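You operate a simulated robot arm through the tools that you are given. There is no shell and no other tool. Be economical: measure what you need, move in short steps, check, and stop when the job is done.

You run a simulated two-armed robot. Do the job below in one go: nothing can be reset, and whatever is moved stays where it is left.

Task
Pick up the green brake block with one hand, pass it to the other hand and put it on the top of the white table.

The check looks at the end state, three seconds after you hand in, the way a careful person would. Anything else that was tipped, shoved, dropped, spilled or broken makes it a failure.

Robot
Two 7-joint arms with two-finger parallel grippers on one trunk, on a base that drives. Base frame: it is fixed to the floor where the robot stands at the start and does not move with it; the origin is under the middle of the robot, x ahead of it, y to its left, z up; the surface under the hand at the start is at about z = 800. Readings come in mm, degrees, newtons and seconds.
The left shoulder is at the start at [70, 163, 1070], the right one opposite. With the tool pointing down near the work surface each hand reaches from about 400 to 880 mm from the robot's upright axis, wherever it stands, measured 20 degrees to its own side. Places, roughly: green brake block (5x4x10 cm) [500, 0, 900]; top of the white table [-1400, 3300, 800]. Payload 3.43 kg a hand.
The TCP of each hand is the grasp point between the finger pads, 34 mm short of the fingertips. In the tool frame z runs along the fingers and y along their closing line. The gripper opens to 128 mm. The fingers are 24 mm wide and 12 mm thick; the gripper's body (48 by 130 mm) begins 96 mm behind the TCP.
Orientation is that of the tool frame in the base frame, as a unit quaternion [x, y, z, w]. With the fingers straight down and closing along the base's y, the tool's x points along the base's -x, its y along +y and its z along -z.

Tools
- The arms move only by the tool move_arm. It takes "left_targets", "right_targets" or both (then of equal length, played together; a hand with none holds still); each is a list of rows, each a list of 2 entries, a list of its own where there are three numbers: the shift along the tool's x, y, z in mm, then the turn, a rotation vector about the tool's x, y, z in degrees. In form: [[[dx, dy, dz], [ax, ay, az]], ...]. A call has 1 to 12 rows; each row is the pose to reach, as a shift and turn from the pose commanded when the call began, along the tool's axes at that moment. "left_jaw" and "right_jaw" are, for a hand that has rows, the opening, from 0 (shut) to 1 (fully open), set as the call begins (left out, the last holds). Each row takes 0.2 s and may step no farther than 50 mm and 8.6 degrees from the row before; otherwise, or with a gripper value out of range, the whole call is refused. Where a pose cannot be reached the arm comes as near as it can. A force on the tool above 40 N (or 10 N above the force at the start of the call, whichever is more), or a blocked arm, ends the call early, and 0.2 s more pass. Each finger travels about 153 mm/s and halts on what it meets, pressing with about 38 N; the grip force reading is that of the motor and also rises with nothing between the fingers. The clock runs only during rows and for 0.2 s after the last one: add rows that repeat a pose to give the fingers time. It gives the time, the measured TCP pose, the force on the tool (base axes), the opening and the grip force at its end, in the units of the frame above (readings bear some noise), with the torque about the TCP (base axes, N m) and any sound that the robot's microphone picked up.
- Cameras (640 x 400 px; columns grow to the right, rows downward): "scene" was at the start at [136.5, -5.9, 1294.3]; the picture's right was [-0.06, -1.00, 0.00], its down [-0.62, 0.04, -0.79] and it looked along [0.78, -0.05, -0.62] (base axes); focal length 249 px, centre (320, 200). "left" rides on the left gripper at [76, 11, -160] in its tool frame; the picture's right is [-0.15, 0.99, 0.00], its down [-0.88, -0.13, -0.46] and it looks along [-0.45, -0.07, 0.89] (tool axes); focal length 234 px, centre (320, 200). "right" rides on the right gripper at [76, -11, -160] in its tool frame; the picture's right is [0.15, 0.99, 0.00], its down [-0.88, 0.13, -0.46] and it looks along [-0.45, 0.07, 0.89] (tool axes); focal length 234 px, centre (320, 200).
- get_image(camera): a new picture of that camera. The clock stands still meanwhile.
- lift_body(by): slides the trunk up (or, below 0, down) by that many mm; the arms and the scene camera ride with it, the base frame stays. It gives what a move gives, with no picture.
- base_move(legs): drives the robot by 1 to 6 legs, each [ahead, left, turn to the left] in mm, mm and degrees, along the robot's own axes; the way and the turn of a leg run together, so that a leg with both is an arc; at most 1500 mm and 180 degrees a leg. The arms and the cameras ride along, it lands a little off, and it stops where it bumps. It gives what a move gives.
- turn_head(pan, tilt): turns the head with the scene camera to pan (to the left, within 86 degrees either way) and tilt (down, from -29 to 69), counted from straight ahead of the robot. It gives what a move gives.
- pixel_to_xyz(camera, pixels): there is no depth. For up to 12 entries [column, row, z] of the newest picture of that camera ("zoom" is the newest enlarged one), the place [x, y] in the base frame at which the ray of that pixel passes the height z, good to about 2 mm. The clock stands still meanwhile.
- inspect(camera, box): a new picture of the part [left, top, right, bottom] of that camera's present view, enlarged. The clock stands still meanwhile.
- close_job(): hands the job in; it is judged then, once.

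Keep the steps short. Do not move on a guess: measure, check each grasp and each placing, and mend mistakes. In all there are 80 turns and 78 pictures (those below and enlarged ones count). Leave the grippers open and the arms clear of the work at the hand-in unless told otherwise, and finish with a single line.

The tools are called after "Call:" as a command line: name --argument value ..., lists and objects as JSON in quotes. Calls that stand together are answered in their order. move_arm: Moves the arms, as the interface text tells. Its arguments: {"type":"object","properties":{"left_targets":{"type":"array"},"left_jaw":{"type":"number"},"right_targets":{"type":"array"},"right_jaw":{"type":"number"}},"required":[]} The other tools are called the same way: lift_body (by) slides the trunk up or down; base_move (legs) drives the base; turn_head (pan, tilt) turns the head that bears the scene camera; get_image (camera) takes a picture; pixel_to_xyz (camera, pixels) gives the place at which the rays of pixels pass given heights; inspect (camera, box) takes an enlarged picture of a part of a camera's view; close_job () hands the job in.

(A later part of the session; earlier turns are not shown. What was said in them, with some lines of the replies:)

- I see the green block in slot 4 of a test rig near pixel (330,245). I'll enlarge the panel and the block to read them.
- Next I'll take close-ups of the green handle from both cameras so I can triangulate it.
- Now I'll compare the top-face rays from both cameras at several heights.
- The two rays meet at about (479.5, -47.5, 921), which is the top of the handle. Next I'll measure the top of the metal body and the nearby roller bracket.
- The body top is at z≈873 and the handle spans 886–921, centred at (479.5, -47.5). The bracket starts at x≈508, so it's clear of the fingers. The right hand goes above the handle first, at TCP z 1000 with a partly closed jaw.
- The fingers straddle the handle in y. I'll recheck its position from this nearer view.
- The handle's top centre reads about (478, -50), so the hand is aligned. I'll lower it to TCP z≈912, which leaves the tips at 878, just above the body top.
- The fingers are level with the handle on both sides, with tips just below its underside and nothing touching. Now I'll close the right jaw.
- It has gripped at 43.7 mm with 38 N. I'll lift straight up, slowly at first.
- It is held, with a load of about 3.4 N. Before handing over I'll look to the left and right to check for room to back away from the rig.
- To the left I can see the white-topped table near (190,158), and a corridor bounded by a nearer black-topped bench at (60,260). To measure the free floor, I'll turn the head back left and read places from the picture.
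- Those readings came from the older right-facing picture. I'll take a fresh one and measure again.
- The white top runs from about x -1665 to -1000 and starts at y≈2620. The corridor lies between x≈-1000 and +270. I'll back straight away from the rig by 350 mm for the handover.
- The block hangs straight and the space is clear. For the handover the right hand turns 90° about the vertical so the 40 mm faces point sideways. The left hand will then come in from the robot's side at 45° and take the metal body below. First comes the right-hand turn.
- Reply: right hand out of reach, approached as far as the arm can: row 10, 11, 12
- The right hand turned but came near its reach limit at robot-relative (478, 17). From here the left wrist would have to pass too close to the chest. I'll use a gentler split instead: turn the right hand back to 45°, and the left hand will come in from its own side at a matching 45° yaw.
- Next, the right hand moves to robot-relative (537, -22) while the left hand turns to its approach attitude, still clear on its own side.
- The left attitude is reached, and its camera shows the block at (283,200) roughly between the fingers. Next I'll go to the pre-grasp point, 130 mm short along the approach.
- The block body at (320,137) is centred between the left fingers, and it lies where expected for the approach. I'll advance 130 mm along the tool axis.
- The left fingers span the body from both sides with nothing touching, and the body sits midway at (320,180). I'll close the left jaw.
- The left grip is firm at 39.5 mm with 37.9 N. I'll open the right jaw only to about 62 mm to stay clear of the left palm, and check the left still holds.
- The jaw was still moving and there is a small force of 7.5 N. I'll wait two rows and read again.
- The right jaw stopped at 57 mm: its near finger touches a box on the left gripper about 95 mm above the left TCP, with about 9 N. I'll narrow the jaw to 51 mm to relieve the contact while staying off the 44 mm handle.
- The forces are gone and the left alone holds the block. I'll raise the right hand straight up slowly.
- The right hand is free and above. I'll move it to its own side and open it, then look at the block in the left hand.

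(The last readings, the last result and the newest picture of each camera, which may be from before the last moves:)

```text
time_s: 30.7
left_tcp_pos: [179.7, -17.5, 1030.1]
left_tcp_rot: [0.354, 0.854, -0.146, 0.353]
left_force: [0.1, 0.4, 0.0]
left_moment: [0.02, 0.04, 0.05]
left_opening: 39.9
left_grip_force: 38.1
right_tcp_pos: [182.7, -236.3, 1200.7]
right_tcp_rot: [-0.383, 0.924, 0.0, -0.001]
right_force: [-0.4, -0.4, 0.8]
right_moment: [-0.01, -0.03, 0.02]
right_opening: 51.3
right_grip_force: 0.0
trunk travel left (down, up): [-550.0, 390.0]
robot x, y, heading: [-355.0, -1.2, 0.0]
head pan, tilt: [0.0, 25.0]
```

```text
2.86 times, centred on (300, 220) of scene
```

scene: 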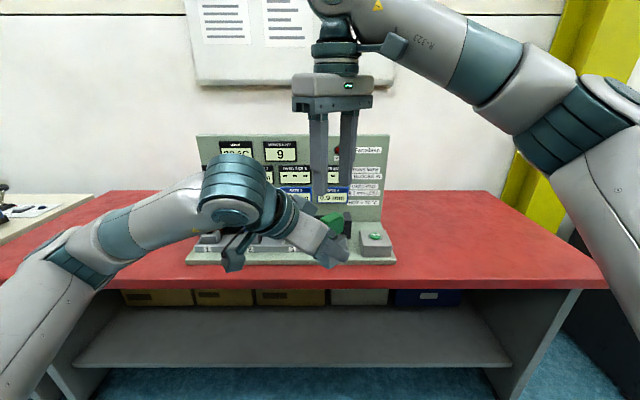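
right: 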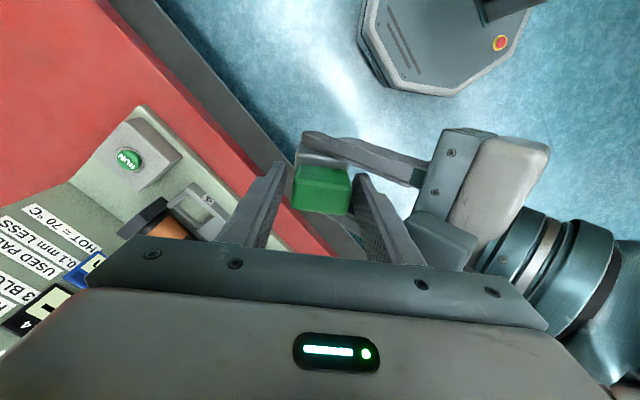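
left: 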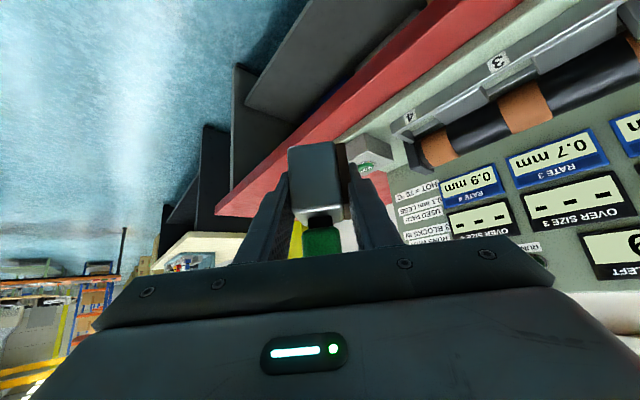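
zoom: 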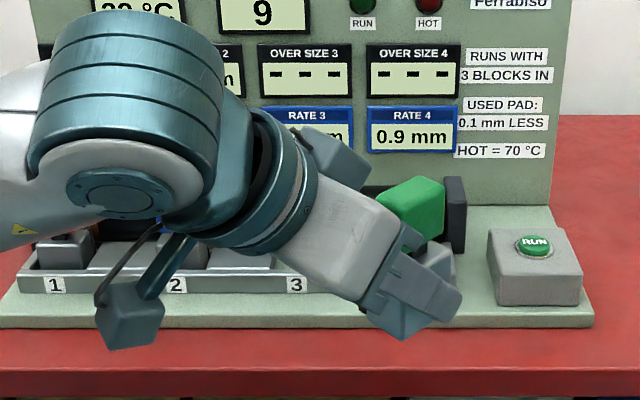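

The block hangs upright in the left hand. I'll turn the robot left 90° on the spot, with about 700 mm free all round, and look ahead.

Call:
base_move --legs '[[0, 0, 90]]'

Call:
turn_head --pan 30 --tilt 15

Call:
get_image --camera "scene"

```text
time_s: 35.0
left_tcp_pos: [-342.8, 536.1, 1029.7]
left_tcp_rot: [-0.357, 0.852, 0.146, 0.353]
left_force: [-0.3, -0.1, -0.5]
left_moment: [-0.03, 0.02, 0.0]
left_opening: 39.8
left_grip_force: 38.2
right_tcp_pos: [-124.4, 540.4, 1200.8]
right_tcp_rot: [0.925, -0.38, 0.0, 0.0]
right_force: [-0.5, 0.2, 0.5]
right_moment: [0.01, 0.02, 0.0]
right_opening: 51.2
right_grip_force: 0.1
trunk travel left (down, up): [-550.0, 390.0]
robot x, y, heading: [-357.5, -1.8, 90.3]
head pan, tilt: [0.0, 25.0]
```

```text
time_s: 35.9
left_tcp_pos: [-342.0, 536.8, 1031.4]
left_tcp_rot: [-0.357, 0.852, 0.147, 0.353]
left_force: [1.1, -0.5, 0.5]
left_moment: [-0.03, -0.02, 0.0]
left_opening: 39.7
left_grip_force: 37.9
right_tcp_pos: [-124.1, 540.2, 1200.7]
right_tcp_rot: [0.925, -0.379, 0.0, -0.001]
right_force: [0.0, 0.7, -0.6]
right_moment: [0.04, -0.04, -0.03]
right_opening: 51.0
right_grip_force: 0.2
trunk travel left (down, up): [-550.0, 390.0]
robot x, y, heading: [-358.8, -0.4, 90.5]
head pan, tilt: [30.0, 15.0]
```

```text
40 pictures are left
```

scene: 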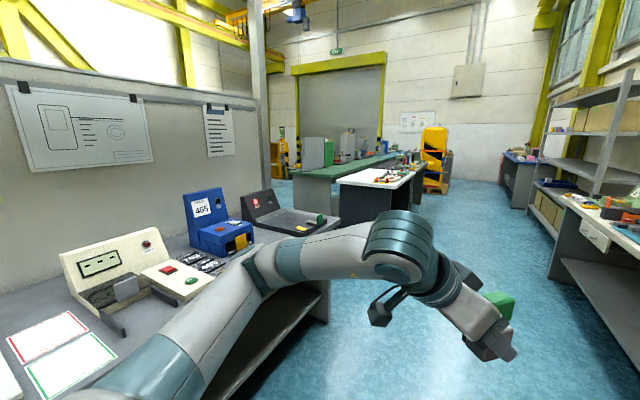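

Ahead is the corridor, with the grey bench on the left and the wooden bench with shelving on the right. I'll measure its edges and the white table before driving.

Call:
pixel_to_xyz --camera "scene" --pixels '[[336, 183, 800], [336, 183, 740], [420, 166, 800], [396, 189, 800], [404, 232, 0], [535, 185, 800], [624, 243, 800], [555, 280, 0], [505, 152, 800], [503, 185, 0], [383, 165, 800], [340, 180, 800]]'

Call:
inspect --camera "scene" --box '[310, 130, 470, 230]'

```text
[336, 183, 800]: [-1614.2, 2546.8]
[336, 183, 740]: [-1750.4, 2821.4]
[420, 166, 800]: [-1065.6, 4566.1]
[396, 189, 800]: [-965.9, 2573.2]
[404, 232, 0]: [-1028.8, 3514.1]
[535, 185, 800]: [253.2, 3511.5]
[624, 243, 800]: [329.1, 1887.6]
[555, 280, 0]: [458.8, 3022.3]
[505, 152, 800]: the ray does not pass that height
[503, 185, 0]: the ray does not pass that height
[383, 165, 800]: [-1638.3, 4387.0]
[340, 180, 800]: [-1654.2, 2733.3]
```

```text
4.00 times, centred on (390, 180) of scene
```

zoom: 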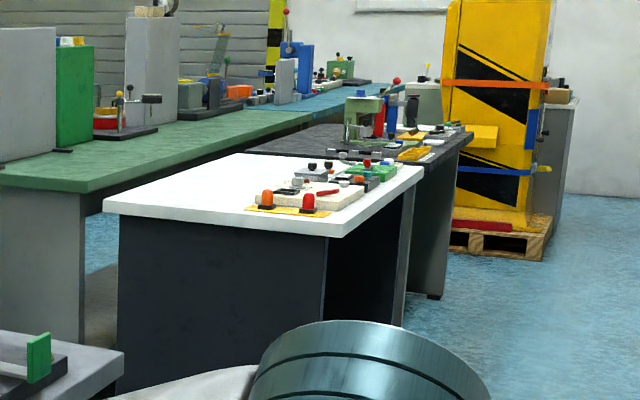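

The white top spans x -1640 to -975 from y≈2620. Its near-left part, around x -1450 and y 2700–2900, is empty. I'll drive up the corridor to y≈1950, shifting slightly left to stay centred.

Call:
base_move --legs '[[1000, 40, 0], [950, 0, 0]]'

Call:
turn_head --pan 60 --tilt 30

Call:
get_image --camera "scene"

```text
time_s: 45.7
left_tcp_pos: [-392.5, 2492.0, 1030.7]
left_tcp_rot: [-0.357, 0.853, 0.147, 0.352]
left_force: [-0.5, 0.4, -0.6]
left_moment: [0.0, -0.01, 0.03]
left_opening: 40.0
left_grip_force: 38.0
right_tcp_pos: [-173.3, 2496.5, 1201.1]
right_tcp_rot: [0.925, -0.38, 0.0, 0.0]
right_force: [0.1, -0.6, 0.3]
right_moment: [-0.02, 0.02, -0.03]
right_opening: 51.3
right_grip_force: 0.0
trunk travel left (down, up): [-550.0, 390.0]
robot x, y, heading: [-402.4, 1957.0, 90.1]
head pan, tilt: [30.0, 15.0]
```

```text
time_s: 46.6
left_tcp_pos: [-391.2, 2492.9, 1031.6]
left_tcp_rot: [-0.357, 0.853, 0.146, 0.353]
left_force: [-0.3, 0.1, 0.0]
left_moment: [0.02, 0.02, 0.03]
left_opening: 39.5
left_grip_force: 37.7
right_tcp_pos: [-173.9, 2496.2, 1201.0]
right_tcp_rot: [0.925, -0.38, 0.0, 0.0]
right_force: [-0.2, 0.0, 0.7]
right_moment: [0.02, -0.01, -0.01]
right_opening: 51.3
right_grip_force: 0.1
trunk travel left (down, up): [-550.0, 390.0]
robot x, y, heading: [-400.8, 1959.3, 90.2]
head pan, tilt: [60.0, 30.0]
```

```text
38 pictures are left
```

scene: 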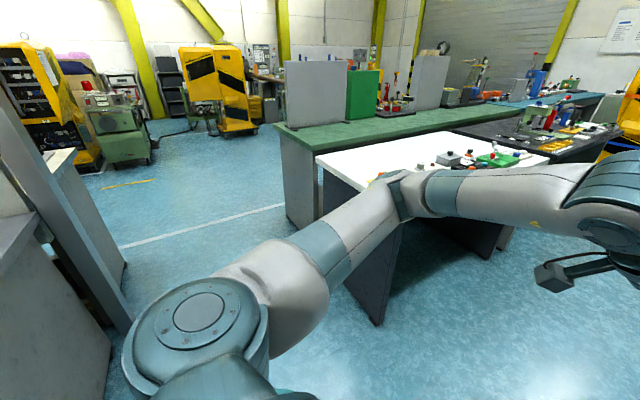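

The gap between the benches is open. I'll measure the white table's corners and the grey bench's end.

Call:
pixel_to_xyz --camera "scene" --pixels '[[315, 156, 800], [360, 190, 800], [452, 131, 800], [548, 157, 800], [374, 326, 0], [130, 330, 0], [122, 270, 0], [35, 220, 800], [274, 127, 800], [300, 228, 0]]'

```text
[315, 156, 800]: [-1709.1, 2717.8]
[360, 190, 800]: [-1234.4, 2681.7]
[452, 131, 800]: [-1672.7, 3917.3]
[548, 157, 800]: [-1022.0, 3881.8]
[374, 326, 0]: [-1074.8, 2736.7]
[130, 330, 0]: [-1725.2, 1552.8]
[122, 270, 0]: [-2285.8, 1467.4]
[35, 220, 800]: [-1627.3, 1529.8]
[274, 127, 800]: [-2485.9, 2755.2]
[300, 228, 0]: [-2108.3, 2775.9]
```

The near edge is at y≈2690 and the gap is 1140 mm wide. I'll strafe left 1000 mm, going forward 80 mm, then look at the table.

Call:
base_move --legs '[[80, 0, 0], [0, 500, 0], [0, 500, 0]]'

Call:
turn_head --pan 0 --tilt 30

Call:
get_image --camera "scene"

```text
time_s: 52.8
left_tcp_pos: [-1395.5, 2564.2, 1029.8]
left_tcp_rot: [-0.36, 0.851, 0.149, 0.353]
left_force: [0.1, 0.1, -2.4]
left_moment: [0.02, 0.02, 0.04]
left_opening: 39.7
left_grip_force: 38.2
right_tcp_pos: [-1177.0, 2569.4, 1201.6]
right_tcp_rot: [0.927, -0.376, 0.0, -0.001]
right_force: [0.1, 0.3, -0.6]
right_moment: [-0.01, -0.01, 0.01]
right_opening: 51.1
right_grip_force: 0.1
trunk travel left (down, up): [-550.0, 390.0]
robot x, y, heading: [-1407.1, 2027.9, 90.8]
head pan, tilt: [60.0, 30.0]
```

```text
time_s: 54.1
left_tcp_pos: [-1394.7, 2564.7, 1030.7]
left_tcp_rot: [-0.358, 0.851, 0.148, 0.353]
left_force: [0.3, 0.5, -2.4]
left_moment: [-0.01, 0.02, -0.01]
left_opening: 39.8
left_grip_force: 37.7
right_tcp_pos: [-1175.6, 2570.8, 1200.4]
right_tcp_rot: [0.926, -0.378, 0.0, -0.001]
right_force: [0.9, -0.2, 0.1]
right_moment: [0.01, 0.04, 0.0]
right_opening: 51.3
right_grip_force: 0.1
trunk travel left (down, up): [-550.0, 390.0]
robot x, y, heading: [-1401.1, 2029.6, 90.6]
head pan, tilt: [0.0, 30.0]
```

```text
37 pictures are left
```

scene: 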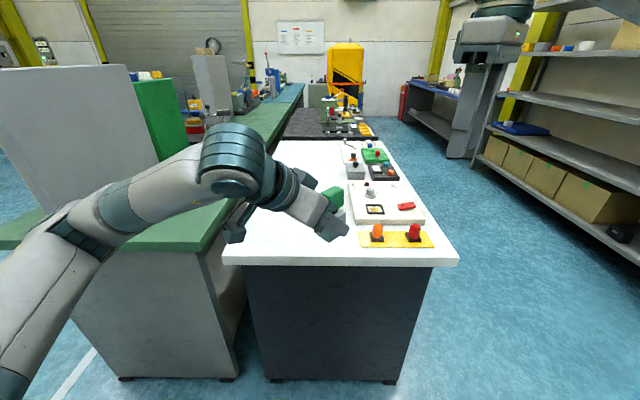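

The robot faces the white table. The clear area is left of the yellow strip, around (270,240). I'll measure the edges there and the items.

Call:
pixel_to_xyz --camera "scene" --pixels '[[224, 258, 800], [300, 262, 800], [455, 260, 800], [360, 240, 800], [347, 222, 800], [345, 185, 800], [222, 262, 800], [260, 200, 800], [340, 150, 800], [208, 252, 800]]'

Call:
inspect --camera "scene" --box '[200, 130, 460, 290]'

```text
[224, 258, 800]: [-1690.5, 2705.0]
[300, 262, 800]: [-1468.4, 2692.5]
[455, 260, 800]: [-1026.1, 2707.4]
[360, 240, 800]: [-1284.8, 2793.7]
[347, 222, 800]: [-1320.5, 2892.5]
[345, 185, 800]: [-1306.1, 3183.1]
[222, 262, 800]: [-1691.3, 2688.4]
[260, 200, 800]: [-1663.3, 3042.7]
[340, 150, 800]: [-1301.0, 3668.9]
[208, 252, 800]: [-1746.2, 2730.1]
```

```text
2.46 times, centred on (330, 210) of scene
```

zoom: 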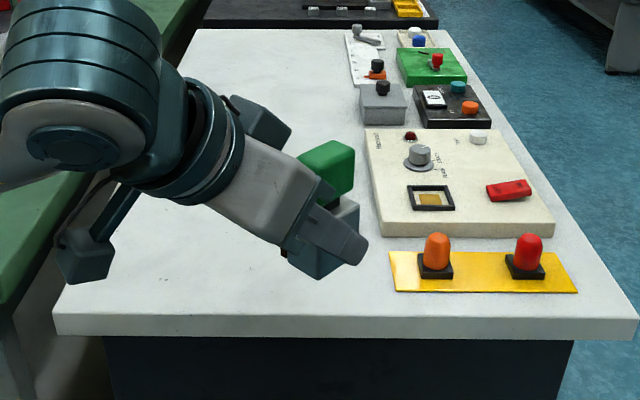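

Near edge at y≈2692, items only at x > -1320. I'll place the block near (-1430, 2800). First I'll drive 150 mm ahead, keeping everything above z 990.

Call:
base_move --legs '[[150, 0, 0]]'

Call:
get_image --camera "scene"

```text
time_s: 55.5
left_tcp_pos: [-1397.6, 2712.5, 1030.6]
left_tcp_rot: [-0.36, 0.851, 0.148, 0.352]
left_force: [0.0, -0.2, -2.8]
left_moment: [-0.02, 0.01, -0.03]
left_opening: 39.5
left_grip_force: 38.5
right_tcp_pos: [-1178.5, 2718.1, 1200.7]
right_tcp_rot: [0.926, -0.377, 0.0, 0.001]
right_force: [0.1, 0.3, -0.4]
right_moment: [-0.03, 0.03, 0.0]
right_opening: 51.4
right_grip_force: 0.0
trunk travel left (down, up): [-550.0, 390.0]
robot x, y, heading: [-1406.5, 2179.7, 90.9]
head pan, tilt: [0.0, 30.0]
```

```text
35 pictures are left
```

scene: 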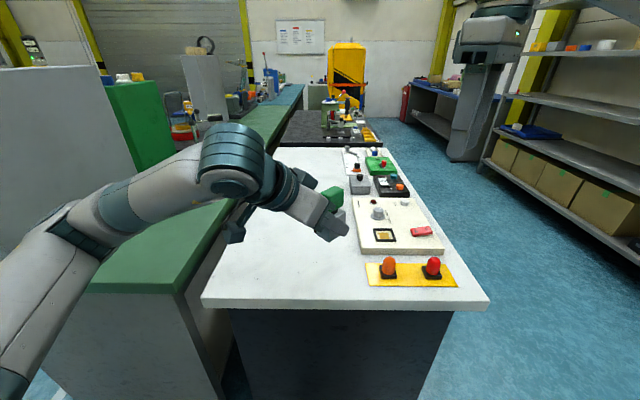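

Over the table, the left TCP is at (-1398, 2713). I'll extend the left hand 60 mm ahead and 18 mm to the left, still high.

Call:
move_arm --left_targets '[[[-7, 18, 7], [0, 0, 0]], [[-14, 37, 14], [0, 0, 0]], [[-21, 55, 21], [0, 0, 0]], [[-21, 55, 21], [0, 0, 0]]]'

Call:
lift_body --by -120

Call:
turn_head --pan 15 --tilt 45

Call:
get_image --camera "scene"

Call:
get_image --camera "left"

```text
time_s: 56.5
left_tcp_pos: [-1414.9, 2772.6, 1030.7]
left_tcp_rot: [-0.36, 0.851, 0.149, 0.353]
left_force: [0.2, -0.1, -3.4]
left_moment: [-0.03, -0.03, 0.06]
left_opening: 39.5
left_grip_force: 38.0
right_tcp_pos: [-1178.5, 2717.1, 1201.0]
right_tcp_rot: [0.926, -0.377, 0.0, 0.001]
right_force: [-0.1, -0.4, 0.1]
right_moment: [-0.04, -0.04, -0.02]
right_opening: 51.1
right_grip_force: 0.0
trunk travel left (down, up): [-550.0, 390.0]
robot x, y, heading: [-1407.1, 2177.6, 90.7]
head pan, tilt: [0.0, 30.0]
```

```text
time_s: 58.0
left_tcp_pos: [-1415.2, 2770.8, 910.4]
left_tcp_rot: [-0.359, 0.851, 0.148, 0.353]
left_force: [-0.3, -1.0, -1.5]
left_moment: [-0.01, 0.02, 0.0]
left_opening: 39.7
left_grip_force: 37.9
right_tcp_pos: [-1179.4, 2717.8, 1081.4]
right_tcp_rot: [0.926, -0.378, 0.0, 0.0]
right_force: [0.5, 0.1, 0.3]
right_moment: [0.03, 0.0, -0.01]
right_opening: 51.2
right_grip_force: 0.0
trunk travel left (down, up): [-430.0, 510.0]
robot x, y, heading: [-1407.9, 2172.2, 90.6]
head pan, tilt: [0.0, 30.0]
```

```text
time_s: 58.7
left_tcp_pos: [-1414.8, 2771.7, 909.3]
left_tcp_rot: [-0.36, 0.851, 0.148, 0.352]
left_force: [-0.1, -0.4, -2.5]
left_moment: [0.02, 0.01, 0.01]
left_opening: 39.8
left_grip_force: 37.9
right_tcp_pos: [-1179.5, 2717.5, 1081.5]
right_tcp_rot: [0.926, -0.377, -0.001, 0.001]
right_force: [-0.1, 0.5, 0.2]
right_moment: [0.0, -0.01, 0.01]
right_opening: 51.1
right_grip_force: 0.1
trunk travel left (down, up): [-430.0, 510.0]
robot x, y, heading: [-1407.9, 2175.5, 90.7]
head pan, tilt: [15.0, 45.0]
```

```text
34 pictures are left
```

scene: 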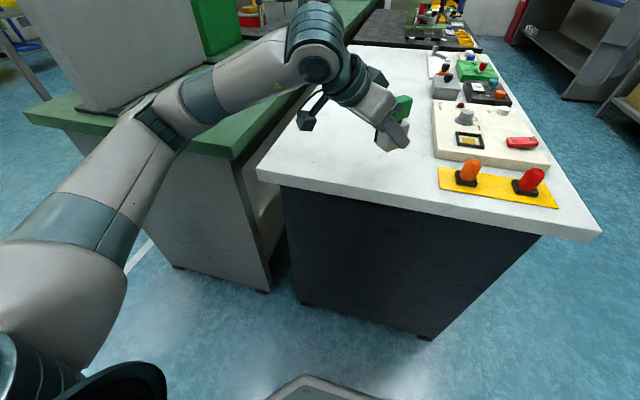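

```text
33 pictures are left
```

left: 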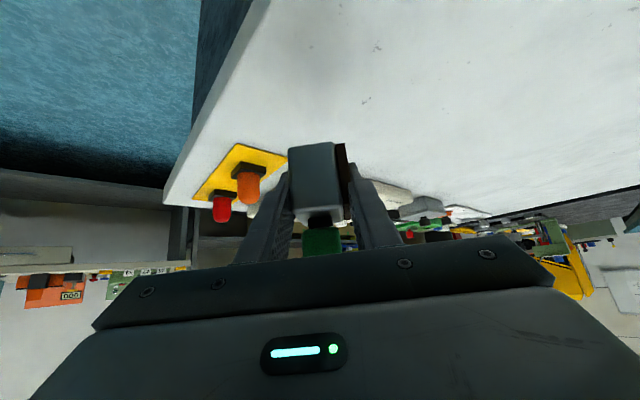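

The forearm passes near the green table's corner, so I'll estimate its position before lowering further.

Call:
pixel_to_xyz --camera "scene" --pixels '[[160, 125, 850], [160, 125, 950], [160, 125, 1000], [183, 150, 900], [240, 85, 1000], [240, 85, 1050], [230, 160, 800], [230, 160, 850], [315, 60, 1120], [25, 110, 800], [270, 290, 0], [110, 195, 950]]'

Call:
turn_head --pan 50 --tilt 25

Call:
get_image --camera "scene"

```text
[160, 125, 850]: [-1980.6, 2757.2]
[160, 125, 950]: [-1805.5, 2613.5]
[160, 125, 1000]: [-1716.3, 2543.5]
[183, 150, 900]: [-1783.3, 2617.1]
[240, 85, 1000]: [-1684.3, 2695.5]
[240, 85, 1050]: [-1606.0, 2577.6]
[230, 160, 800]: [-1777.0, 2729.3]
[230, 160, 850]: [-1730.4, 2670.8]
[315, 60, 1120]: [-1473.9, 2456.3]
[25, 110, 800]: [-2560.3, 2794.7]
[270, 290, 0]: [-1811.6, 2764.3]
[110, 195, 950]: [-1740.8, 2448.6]
```

```text
time_s: 59.7
left_tcp_pos: [-1414.7, 2771.4, 909.2]
left_tcp_rot: [-0.359, 0.852, 0.147, 0.352]
left_force: [-0.1, -1.0, -3.4]
left_moment: [-0.03, 0.0, 0.0]
left_opening: 39.6
left_grip_force: 37.9
right_tcp_pos: [-1179.9, 2718.0, 1081.7]
right_tcp_rot: [0.926, -0.377, 0.0, 0.0]
right_force: [0.2, 0.4, -0.1]
right_moment: [0.02, 0.0, 0.0]
right_opening: 51.3
right_grip_force: 0.0
trunk travel left (down, up): [-430.0, 510.0]
robot x, y, heading: [-1404.7, 2173.4, 90.9]
head pan, tilt: [50.0, 25.0]
```

```text
32 pictures are left
```

scene: 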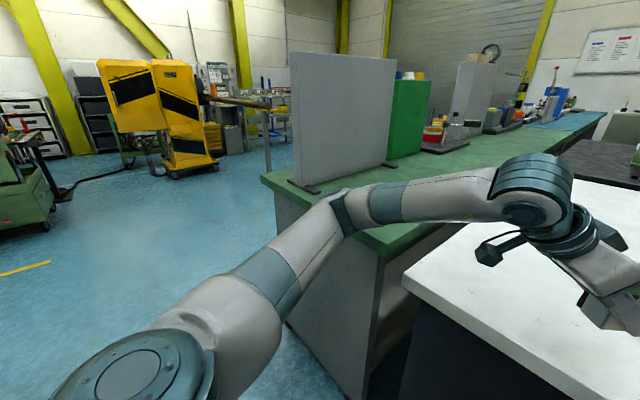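

I can't bound the elbow well; it may lie close to the green table's edge (y≈2730). To be safe I'll raise the trunk again and turn the left hand 45° to point straight ahead, which pulls wrist and elbow back from that table.

Call:
lift_body --by 120

Call:
move_arm --left_targets '[[[0, 0, 0], [-5.3, 0, -5.3]], [[0, 0, 0], [-10.6, 0, -10.6]], [[0, 0, 0], [-15.9, 0, -15.9]], [[0, 0, 0], [-21.2, 0, -21.2]], [[0, 0, 0], [-26.5, 0, -26.5]], [[0, 0, 0], [-31.8, 0, -31.8]], [[0, 0, 0], [-31.8, 0, -31.8]]]'

Call:
get_image --camera "scene"

```text
time_s: 61.2
left_tcp_pos: [-1415.4, 2770.9, 1029.0]
left_tcp_rot: [-0.36, 0.851, 0.148, 0.352]
left_force: [0.0, -0.4, -2.8]
left_moment: [0.0, 0.01, 0.0]
left_opening: 39.7
left_grip_force: 38.1
right_tcp_pos: [-1178.9, 2720.4, 1201.4]
right_tcp_rot: [0.926, -0.377, -0.001, 0.001]
right_force: [0.6, 0.4, 1.0]
right_moment: [0.02, -0.01, -0.01]
right_opening: 51.3
right_grip_force: 0.1
trunk travel left (down, up): [-550.0, 390.0]
robot x, y, heading: [-1401.3, 2177.5, 90.8]
head pan, tilt: [50.0, 25.0]
```

```text
time_s: 62.8
left_tcp_pos: [-1416.9, 2772.6, 1029.6]
left_tcp_rot: [0.658, -0.649, -0.271, -0.269]
left_force: [-0.1, -0.1, -2.3]
left_moment: [-0.04, -0.01, -0.01]
left_opening: 39.7
left_grip_force: 38.3
right_tcp_pos: [-1179.2, 2718.0, 1200.8]
right_tcp_rot: [0.926, -0.377, 0.0, 0.0]
right_force: [0.2, 0.3, 0.1]
right_moment: [0.01, 0.02, 0.01]
right_opening: 51.1
right_grip_force: 0.1
trunk travel left (down, up): [-550.0, 390.0]
robot x, y, heading: [-1407.4, 2176.5, 90.9]
head pan, tilt: [50.0, 25.0]
```

```text
31 pictures are left
```

scene: 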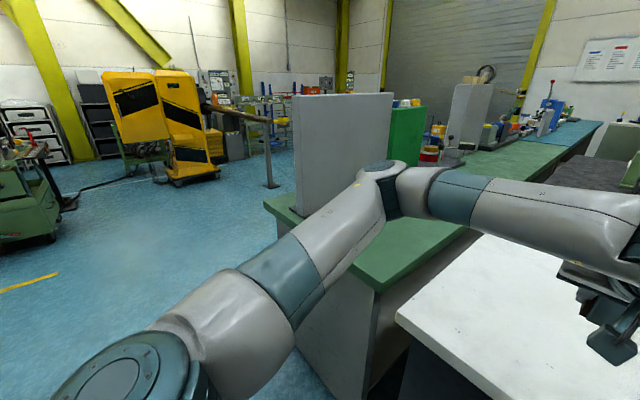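

The elbow is now higher (z≈1120) and over the white table side, away from the green table. I'll lower the trunk by 150 mm and look.

Call:
lift_body --by -150

Call:
turn_head --pan 20 --tilt 35

Call:
get_image --camera "scene"

Call:
get_image --camera "left"

Call:
get_image --camera "right"

```text
time_s: 64.6
left_tcp_pos: [-1414.8, 2772.3, 880.1]
left_tcp_rot: [0.658, -0.649, -0.271, -0.269]
left_force: [0.2, -0.7, -2.5]
left_moment: [0.0, 0.01, 0.03]
left_opening: 39.5
left_grip_force: 37.8
right_tcp_pos: [-1179.0, 2717.7, 1050.9]
right_tcp_rot: [0.926, -0.376, 0.0, 0.0]
right_force: [0.1, 0.6, -0.6]
right_moment: [0.03, 0.0, -0.01]
right_opening: 51.0
right_grip_force: 0.0
trunk travel left (down, up): [-400.0, 540.0]
robot x, y, heading: [-1404.3, 2173.4, 90.8]
head pan, tilt: [50.0, 25.0]
```

```text
time_s: 65.5
left_tcp_pos: [-1415.9, 2772.1, 879.6]
left_tcp_rot: [0.658, -0.649, -0.272, -0.268]
left_force: [-0.3, 0.3, -2.4]
left_moment: [-0.01, -0.02, 0.03]
left_opening: 39.7
left_grip_force: 38.1
right_tcp_pos: [-1179.2, 2717.2, 1051.0]
right_tcp_rot: [0.926, -0.377, 0.0, 0.001]
right_force: [-0.2, 0.4, -0.8]
right_moment: [0.03, 0.01, 0.0]
right_opening: 51.4
right_grip_force: 0.0
trunk travel left (down, up): [-400.0, 540.0]
robot x, y, heading: [-1411.1, 2178.0, 91.0]
head pan, tilt: [20.0, 35.0]
```

```text
30 pictures are left
```

scene: 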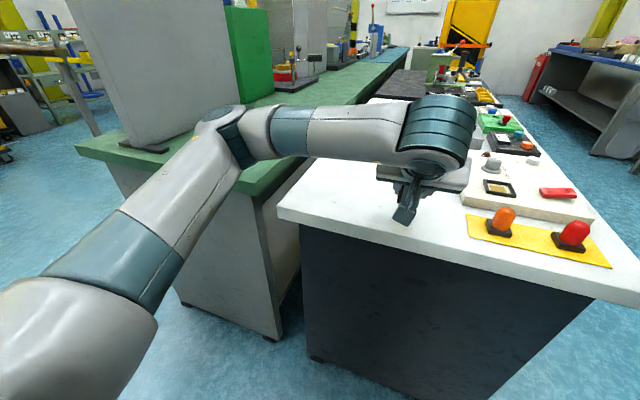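

```text
29 pictures are left
```

left: 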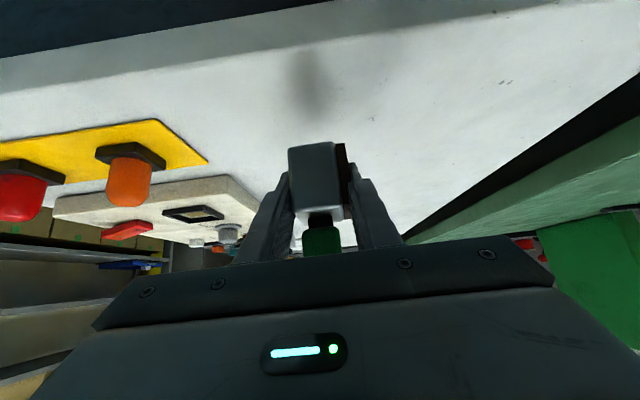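

```text
28 pictures are left
```

right: 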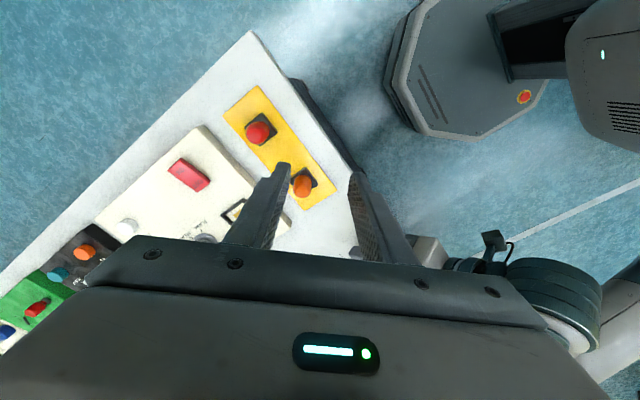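

The block is above the clear part of the table, and its shadow at (310,85) in the left view is well inside the edge. Next I'll check the elbow ray at likely heights.

Call:
pixel_to_xyz --camera "scene" --pixels '[[230, 130, 900], [230, 130, 950], [230, 130, 980], [230, 130, 1000], [235, 160, 900], [235, 160, 950], [255, 190, 800]]'

Call:
pixel_to_xyz --camera "left" --pixels '[[310, 85, 800], [210, 160, 800], [320, 28, 800]]'

```text
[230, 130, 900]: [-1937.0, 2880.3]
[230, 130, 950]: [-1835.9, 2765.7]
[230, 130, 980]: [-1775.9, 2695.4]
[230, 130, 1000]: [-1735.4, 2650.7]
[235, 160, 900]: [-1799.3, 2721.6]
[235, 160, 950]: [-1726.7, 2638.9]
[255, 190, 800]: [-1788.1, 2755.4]
```

```text
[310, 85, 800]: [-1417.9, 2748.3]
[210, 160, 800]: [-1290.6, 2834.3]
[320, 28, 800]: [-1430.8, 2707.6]
```

The elbow will stay around z≈940, well above the 800 top of the green table. I'll lower the trunk by 38 mm, leaving the block about 7 mm above the table, and check.

Call:
lift_body --by -38

Call:
get_image --camera "left"

Call:
inspect --camera "scene" --box '[330, 100, 530, 240]'

```text
time_s: 66.4
left_tcp_pos: [-1414.8, 2772.1, 842.1]
left_tcp_rot: [0.658, -0.65, -0.271, -0.268]
left_force: [-0.2, -0.8, -3.6]
left_moment: [0.0, 0.02, -0.01]
left_opening: 39.7
left_grip_force: 38.1
right_tcp_pos: [-1180.0, 2718.5, 1013.8]
right_tcp_rot: [0.926, -0.377, 0.0, -0.001]
right_force: [-1.1, -0.6, 0.9]
right_moment: [0.02, 0.02, 0.0]
right_opening: 51.4
right_grip_force: 0.1
trunk travel left (down, up): [-362.0, 578.0]
robot x, y, heading: [-1405.0, 2180.5, 90.8]
head pan, tilt: [20.0, 35.0]
```

```text
27 pictures are left
```

left: 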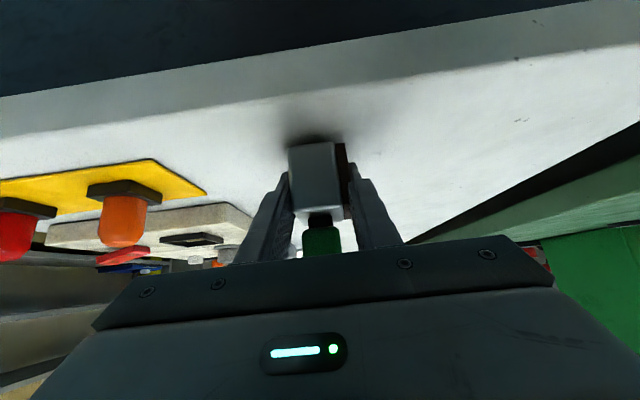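

```text
2.86 times, centred on (430, 170) of scene
```

zoom: 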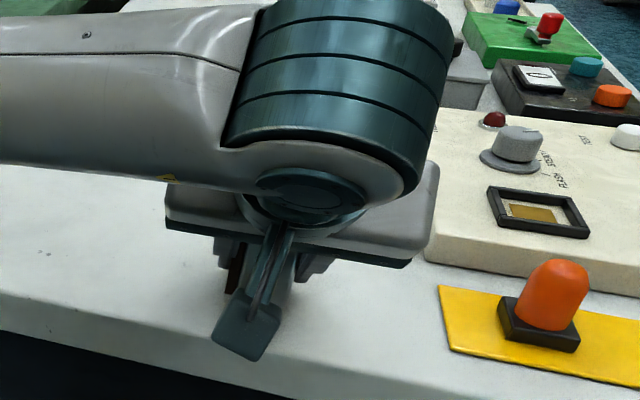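

The shadow is close under the block. I'll lower it in small steps, 4 mm first.

Call:
move_arm --left_targets '[[[1.4, 0, 1.4], [0, 0, 0]], [[2.8, 0, 2.8], [0, 0, 0]], [[2.8, 0, 2.8], [0, 0, 0]]]'

```text
time_s: 67.2
left_tcp_pos: [-1415.0, 2771.2, 837.1]
left_tcp_rot: [0.657, -0.65, -0.271, -0.269]
left_force: [0.1, -0.7, -2.3]
left_moment: [-0.04, 0.01, 0.0]
left_opening: 39.7
left_grip_force: 38.0
right_tcp_pos: [-1179.4, 2718.2, 1013.0]
right_tcp_rot: [0.926, -0.377, 0.0, 0.0]
right_force: [0.1, 0.1, 0.2]
right_moment: [-0.03, 0.0, -0.02]
right_opening: 51.3
right_grip_force: 0.1
trunk travel left (down, up): [-362.0, 578.0]
robot x, y, heading: [-1405.4, 2175.4, 90.9]
head pan, tilt: [20.0, 35.0]
```

No contact yet, with force z at -2.3 N. I'll go down another 2 mm.

Call:
move_arm --left_targets '[[[0.7, 0, 0.7], [0, 0, 0]], [[1.4, 0, 1.4], [0, 0, 0]], [[1.4, 0, 1.4], [0, 0, 0]]]'

Call:
inspect --camera "left" --box '[250, 90, 400, 184]'

```text
time_s: 68.0
left_tcp_pos: [-1415.5, 2771.5, 836.8]
left_tcp_rot: [0.657, -0.649, -0.272, -0.269]
left_force: [0.0, 1.1, -3.5]
left_moment: [0.0, -0.01, 0.0]
left_opening: 39.5
left_grip_force: 37.6
right_tcp_pos: [-1179.6, 2719.0, 1011.6]
right_tcp_rot: [0.926, -0.377, -0.001, 0.0]
right_force: [-0.7, 0.3, -0.4]
right_moment: [0.01, -0.04, -0.03]
right_opening: 51.4
right_grip_force: 0.0
trunk travel left (down, up): [-362.0, 578.0]
robot x, y, heading: [-1407.4, 2176.1, 90.9]
head pan, tilt: [20.0, 35.0]
```

```text
4.26 times, centred on (325, 137) of left
```

zoom: 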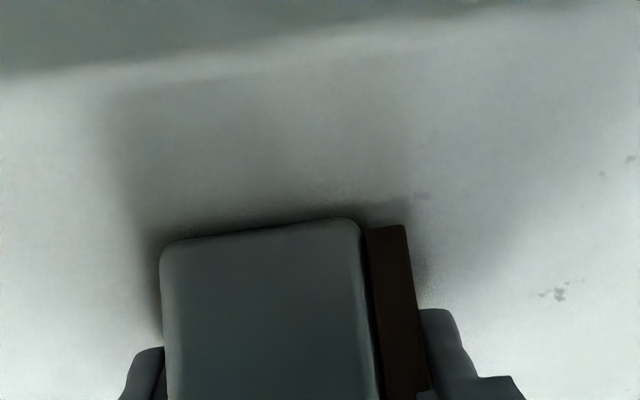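

The contact shadow is nearly closed but no load has transferred. I'll go 2 mm further.

Call:
move_arm --left_targets '[[[0.7, 0, 0.7], [0, 0, 0]], [[1.4, 0, 1.4], [0, 0, 0]], [[1.4, 0, 1.4], [0, 0, 0]]]'

```text
time_s: 68.8
left_tcp_pos: [-1415.9, 2772.7, 834.6]
left_tcp_rot: [0.657, -0.65, -0.271, -0.269]
left_force: [0.6, 2.2, 1.6]
left_moment: [0.19, 0.04, -0.05]
left_opening: 39.7
left_grip_force: 37.9
right_tcp_pos: [-1179.5, 2717.7, 1012.7]
right_tcp_rot: [0.926, -0.377, 0.0, 0.0]
right_force: [0.7, -0.6, -0.1]
right_moment: [0.01, 0.0, -0.01]
right_opening: 51.1
right_grip_force: 0.1
trunk travel left (down, up): [-362.0, 578.0]
robot x, y, heading: [-1405.4, 2178.0, 91.0]
head pan, tilt: [20.0, 35.0]
```

Contact: force z went from -3.5 to +1.6 N, so the table carries the block. I'll open the left jaw moderately.

Call:
move_arm --left_targets '[[[0, 0, 0], [0, 0, 0]], [[0, 0, 0], [0, 0, 0]], [[0, 0, 0], [0, 0, 0]]]' --left_jaw 0.55

Call:
get_image --camera "left"

```text
time_s: 69.6
left_tcp_pos: [-1414.5, 2771.8, 834.2]
left_tcp_rot: [0.658, -0.65, -0.272, -0.268]
left_force: [-0.7, 0.0, 0.0]
left_moment: [-0.02, 0.02, 0.01]
left_opening: 70.2
left_grip_force: 0.0
right_tcp_pos: [-1179.1, 2718.2, 1013.4]
right_tcp_rot: [0.926, -0.377, -0.001, 0.001]
right_force: [0.0, 0.0, -0.5]
right_moment: [0.0, -0.01, 0.03]
right_opening: 51.1
right_grip_force: 0.0
trunk travel left (down, up): [-362.0, 578.0]
robot x, y, heading: [-1403.9, 2179.1, 90.6]
head pan, tilt: [20.0, 35.0]
```

```text
24 pictures are left
```

left: 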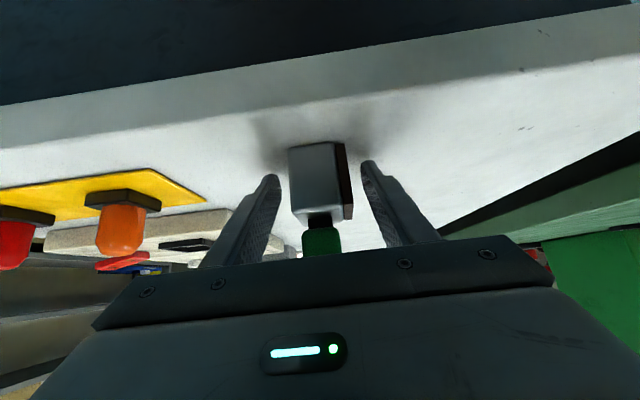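

The block stands upright by itself with both fingers clear. I'll back the left hand out along its axis.

Call:
move_arm --left_targets '[[[0, 0, -15], [0, 0, 0]], [[0, 0, -35], [0, 0, 0]], [[0, 0, -60], [0, 0, 0]], [[0, 0, -90], [0, 0, 0]], [[0, 0, -120], [0, 0, 0]], [[0, 0, -150], [0, 0, 0]]]'

Call:
get_image --camera "left"

Call:
get_image --camera "scene"

```text
time_s: 71.0
left_tcp_pos: [-1414.0, 2665.5, 941.4]
left_tcp_rot: [0.658, -0.649, -0.273, -0.269]
left_force: [-0.3, 0.0, -0.3]
left_moment: [0.02, -0.03, -0.02]
left_opening: 70.4
left_grip_force: 0.1
right_tcp_pos: [-1179.1, 2717.2, 1012.8]
right_tcp_rot: [0.926, -0.376, 0.0, 0.001]
right_force: [0.8, 0.2, 0.3]
right_moment: [0.01, 0.0, 0.02]
right_opening: 51.1
right_grip_force: 0.0
trunk travel left (down, up): [-362.0, 578.0]
robot x, y, heading: [-1405.3, 2176.3, 91.0]
head pan, tilt: [20.0, 35.0]
```

```text
23 pictures are left
```

left: 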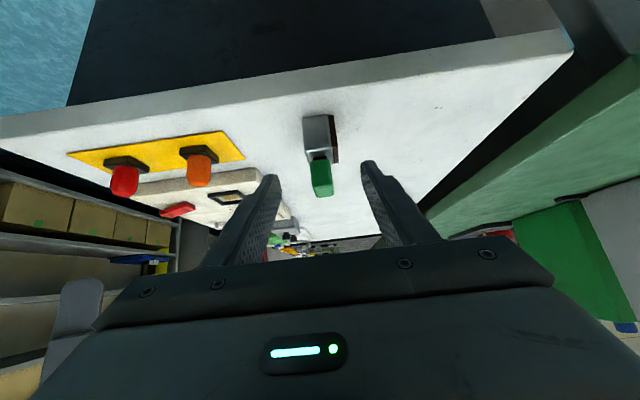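

```text
22 pictures are left
```

scene: 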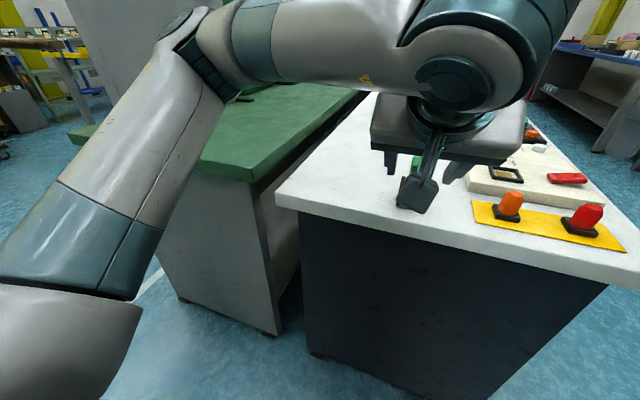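

The block stands on the table, clear of everything. I'll raise the trunk, back the base off 200 mm and open both grippers, then take a last look.

Call:
lift_body --by 150

Call:
base_move --legs '[[-200, 0, 0]]'

Call:
move_arm --left_targets '[[[0, 0, 0], [0, 0, 0]], [[0, 0, 0], [0, 0, 0]], [[0, 0, 0], [0, 0, 0]]]' --right_targets '[[[0, 0, 0], [0, 0, 0]], [[0, 0, 0], [0, 0, 0]], [[0, 0, 0], [0, 0, 0]]]' --left_jaw 1 --right_jaw 1

Call:
turn_head --pan 0 --tilt 30

Call:
get_image --camera "scene"

Call:
get_image --camera "left"

```text
time_s: 72.7
left_tcp_pos: [-1414.1, 2666.5, 1090.1]
left_tcp_rot: [0.658, -0.649, -0.272, -0.268]
left_force: [-0.2, 1.1, 1.3]
left_moment: [0.0, 0.0, 0.01]
left_opening: 70.1
left_grip_force: 0.1
right_tcp_pos: [-1178.4, 2718.4, 1162.7]
right_tcp_rot: [0.926, -0.377, -0.001, 0.002]
right_force: [0.0, 0.8, 0.2]
right_moment: [0.01, 0.0, 0.01]
right_opening: 51.2
right_grip_force: 0.0
trunk travel left (down, up): [-512.0, 428.0]
robot x, y, heading: [-1404.7, 2178.1, 90.9]
head pan, tilt: [20.0, 35.0]
```

```text
time_s: 74.3
left_tcp_pos: [-1412.5, 2465.8, 1090.0]
left_tcp_rot: [0.658, -0.648, -0.273, -0.268]
left_force: [0.0, -0.3, -0.1]
left_moment: [-0.02, -0.02, -0.02]
left_opening: 70.5
left_grip_force: 0.1
right_tcp_pos: [-1176.3, 2518.0, 1163.2]
right_tcp_rot: [0.927, -0.376, 0.0, 0.0]
right_force: [-0.1, -0.2, -0.1]
right_moment: [-0.02, -0.02, 0.01]
right_opening: 51.1
right_grip_force: 0.0
trunk travel left (down, up): [-512.0, 428.0]
robot x, y, heading: [-1401.2, 1977.9, 90.8]
head pan, tilt: [20.0, 35.0]
```

```text
time_s: 75.1
left_tcp_pos: [-1412.3, 2467.3, 1090.1]
left_tcp_rot: [0.659, -0.649, -0.271, -0.268]
left_force: [0.5, 0.5, 0.8]
left_moment: [-0.01, -0.02, 0.0]
left_opening: 127.9
left_grip_force: 0.1
right_tcp_pos: [-1176.8, 2519.4, 1162.1]
right_tcp_rot: [0.927, -0.376, -0.001, 0.0]
right_force: [-1.5, -0.8, 0.2]
right_moment: [0.01, 0.0, -0.01]
right_opening: 128.0
right_grip_force: 0.0
trunk travel left (down, up): [-512.0, 428.0]
robot x, y, heading: [-1403.9, 1974.4, 91.1]
head pan, tilt: [20.0, 35.0]
```

```text
time_s: 75.9
left_tcp_pos: [-1412.9, 2466.7, 1090.3]
left_tcp_rot: [0.659, -0.649, -0.272, -0.268]
left_force: [0.0, -0.4, 0.1]
left_moment: [-0.01, -0.01, 0.02]
left_opening: 128.0
left_grip_force: 0.0
right_tcp_pos: [-1176.0, 2518.0, 1162.6]
right_tcp_rot: [0.926, -0.377, -0.001, 0.0]
right_force: [-0.1, 0.0, -0.2]
right_moment: [-0.03, 0.02, -0.06]
right_opening: 127.8
right_grip_force: 0.1
trunk travel left (down, up): [-512.0, 428.0]
robot x, y, heading: [-1400.9, 1975.8, 91.1]
head pan, tilt: [0.0, 30.0]
```

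```text
21 pictures are left
```

scene: 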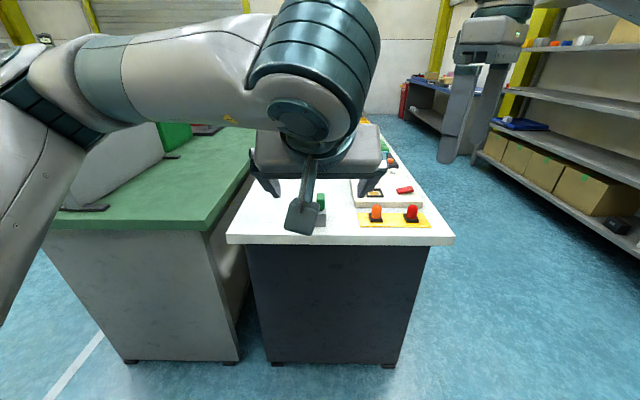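

```text
20 pictures are left
```

left: 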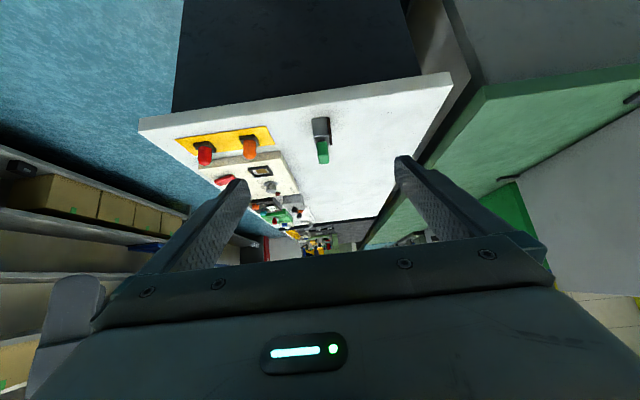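

The block stands on the white table. The grey panel on the green table is partly hidden by the forearm, so I'll confirm it was not disturbed.

Call:
turn_head --pan 40 --tilt 10

Call:
get_image --camera "scene"

```text
time_s: 77.0
left_tcp_pos: [-1412.3, 2466.1, 1091.2]
left_tcp_rot: [0.659, -0.649, -0.271, -0.268]
left_force: [0.7, 0.6, -0.3]
left_moment: [0.0, 0.01, 0.0]
left_opening: 128.1
left_grip_force: 0.0
right_tcp_pos: [-1177.5, 2518.4, 1163.8]
right_tcp_rot: [0.927, -0.376, 0.001, 0.001]
right_force: [-0.4, 0.6, 0.5]
right_moment: [0.02, 0.01, 0.01]
right_opening: 127.9
right_grip_force: 0.1
trunk travel left (down, up): [-512.0, 428.0]
robot x, y, heading: [-1404.7, 1976.2, 90.9]
head pan, tilt: [40.0, 10.0]
```

```text
19 pictures are left
```

scene: 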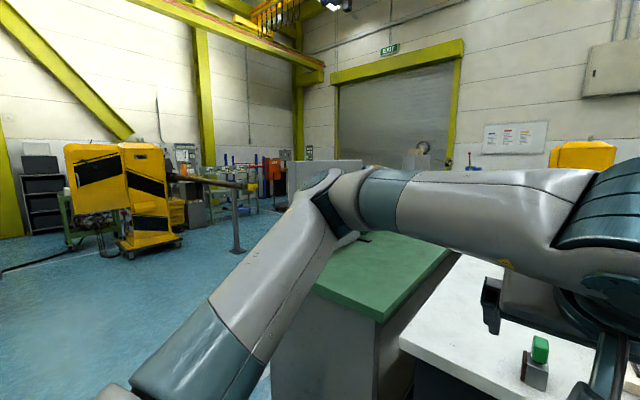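

The panel is upright in its place and the block stands on the white table. Both hands are open and clear, so I'm handing in.

Call:
close_job

```text
The job is handed in.
```

I picked up the green brake block with the right hand, passed it to the left, and stood it upright on the white table; nothing else looked disturbed, and the job is handed in.
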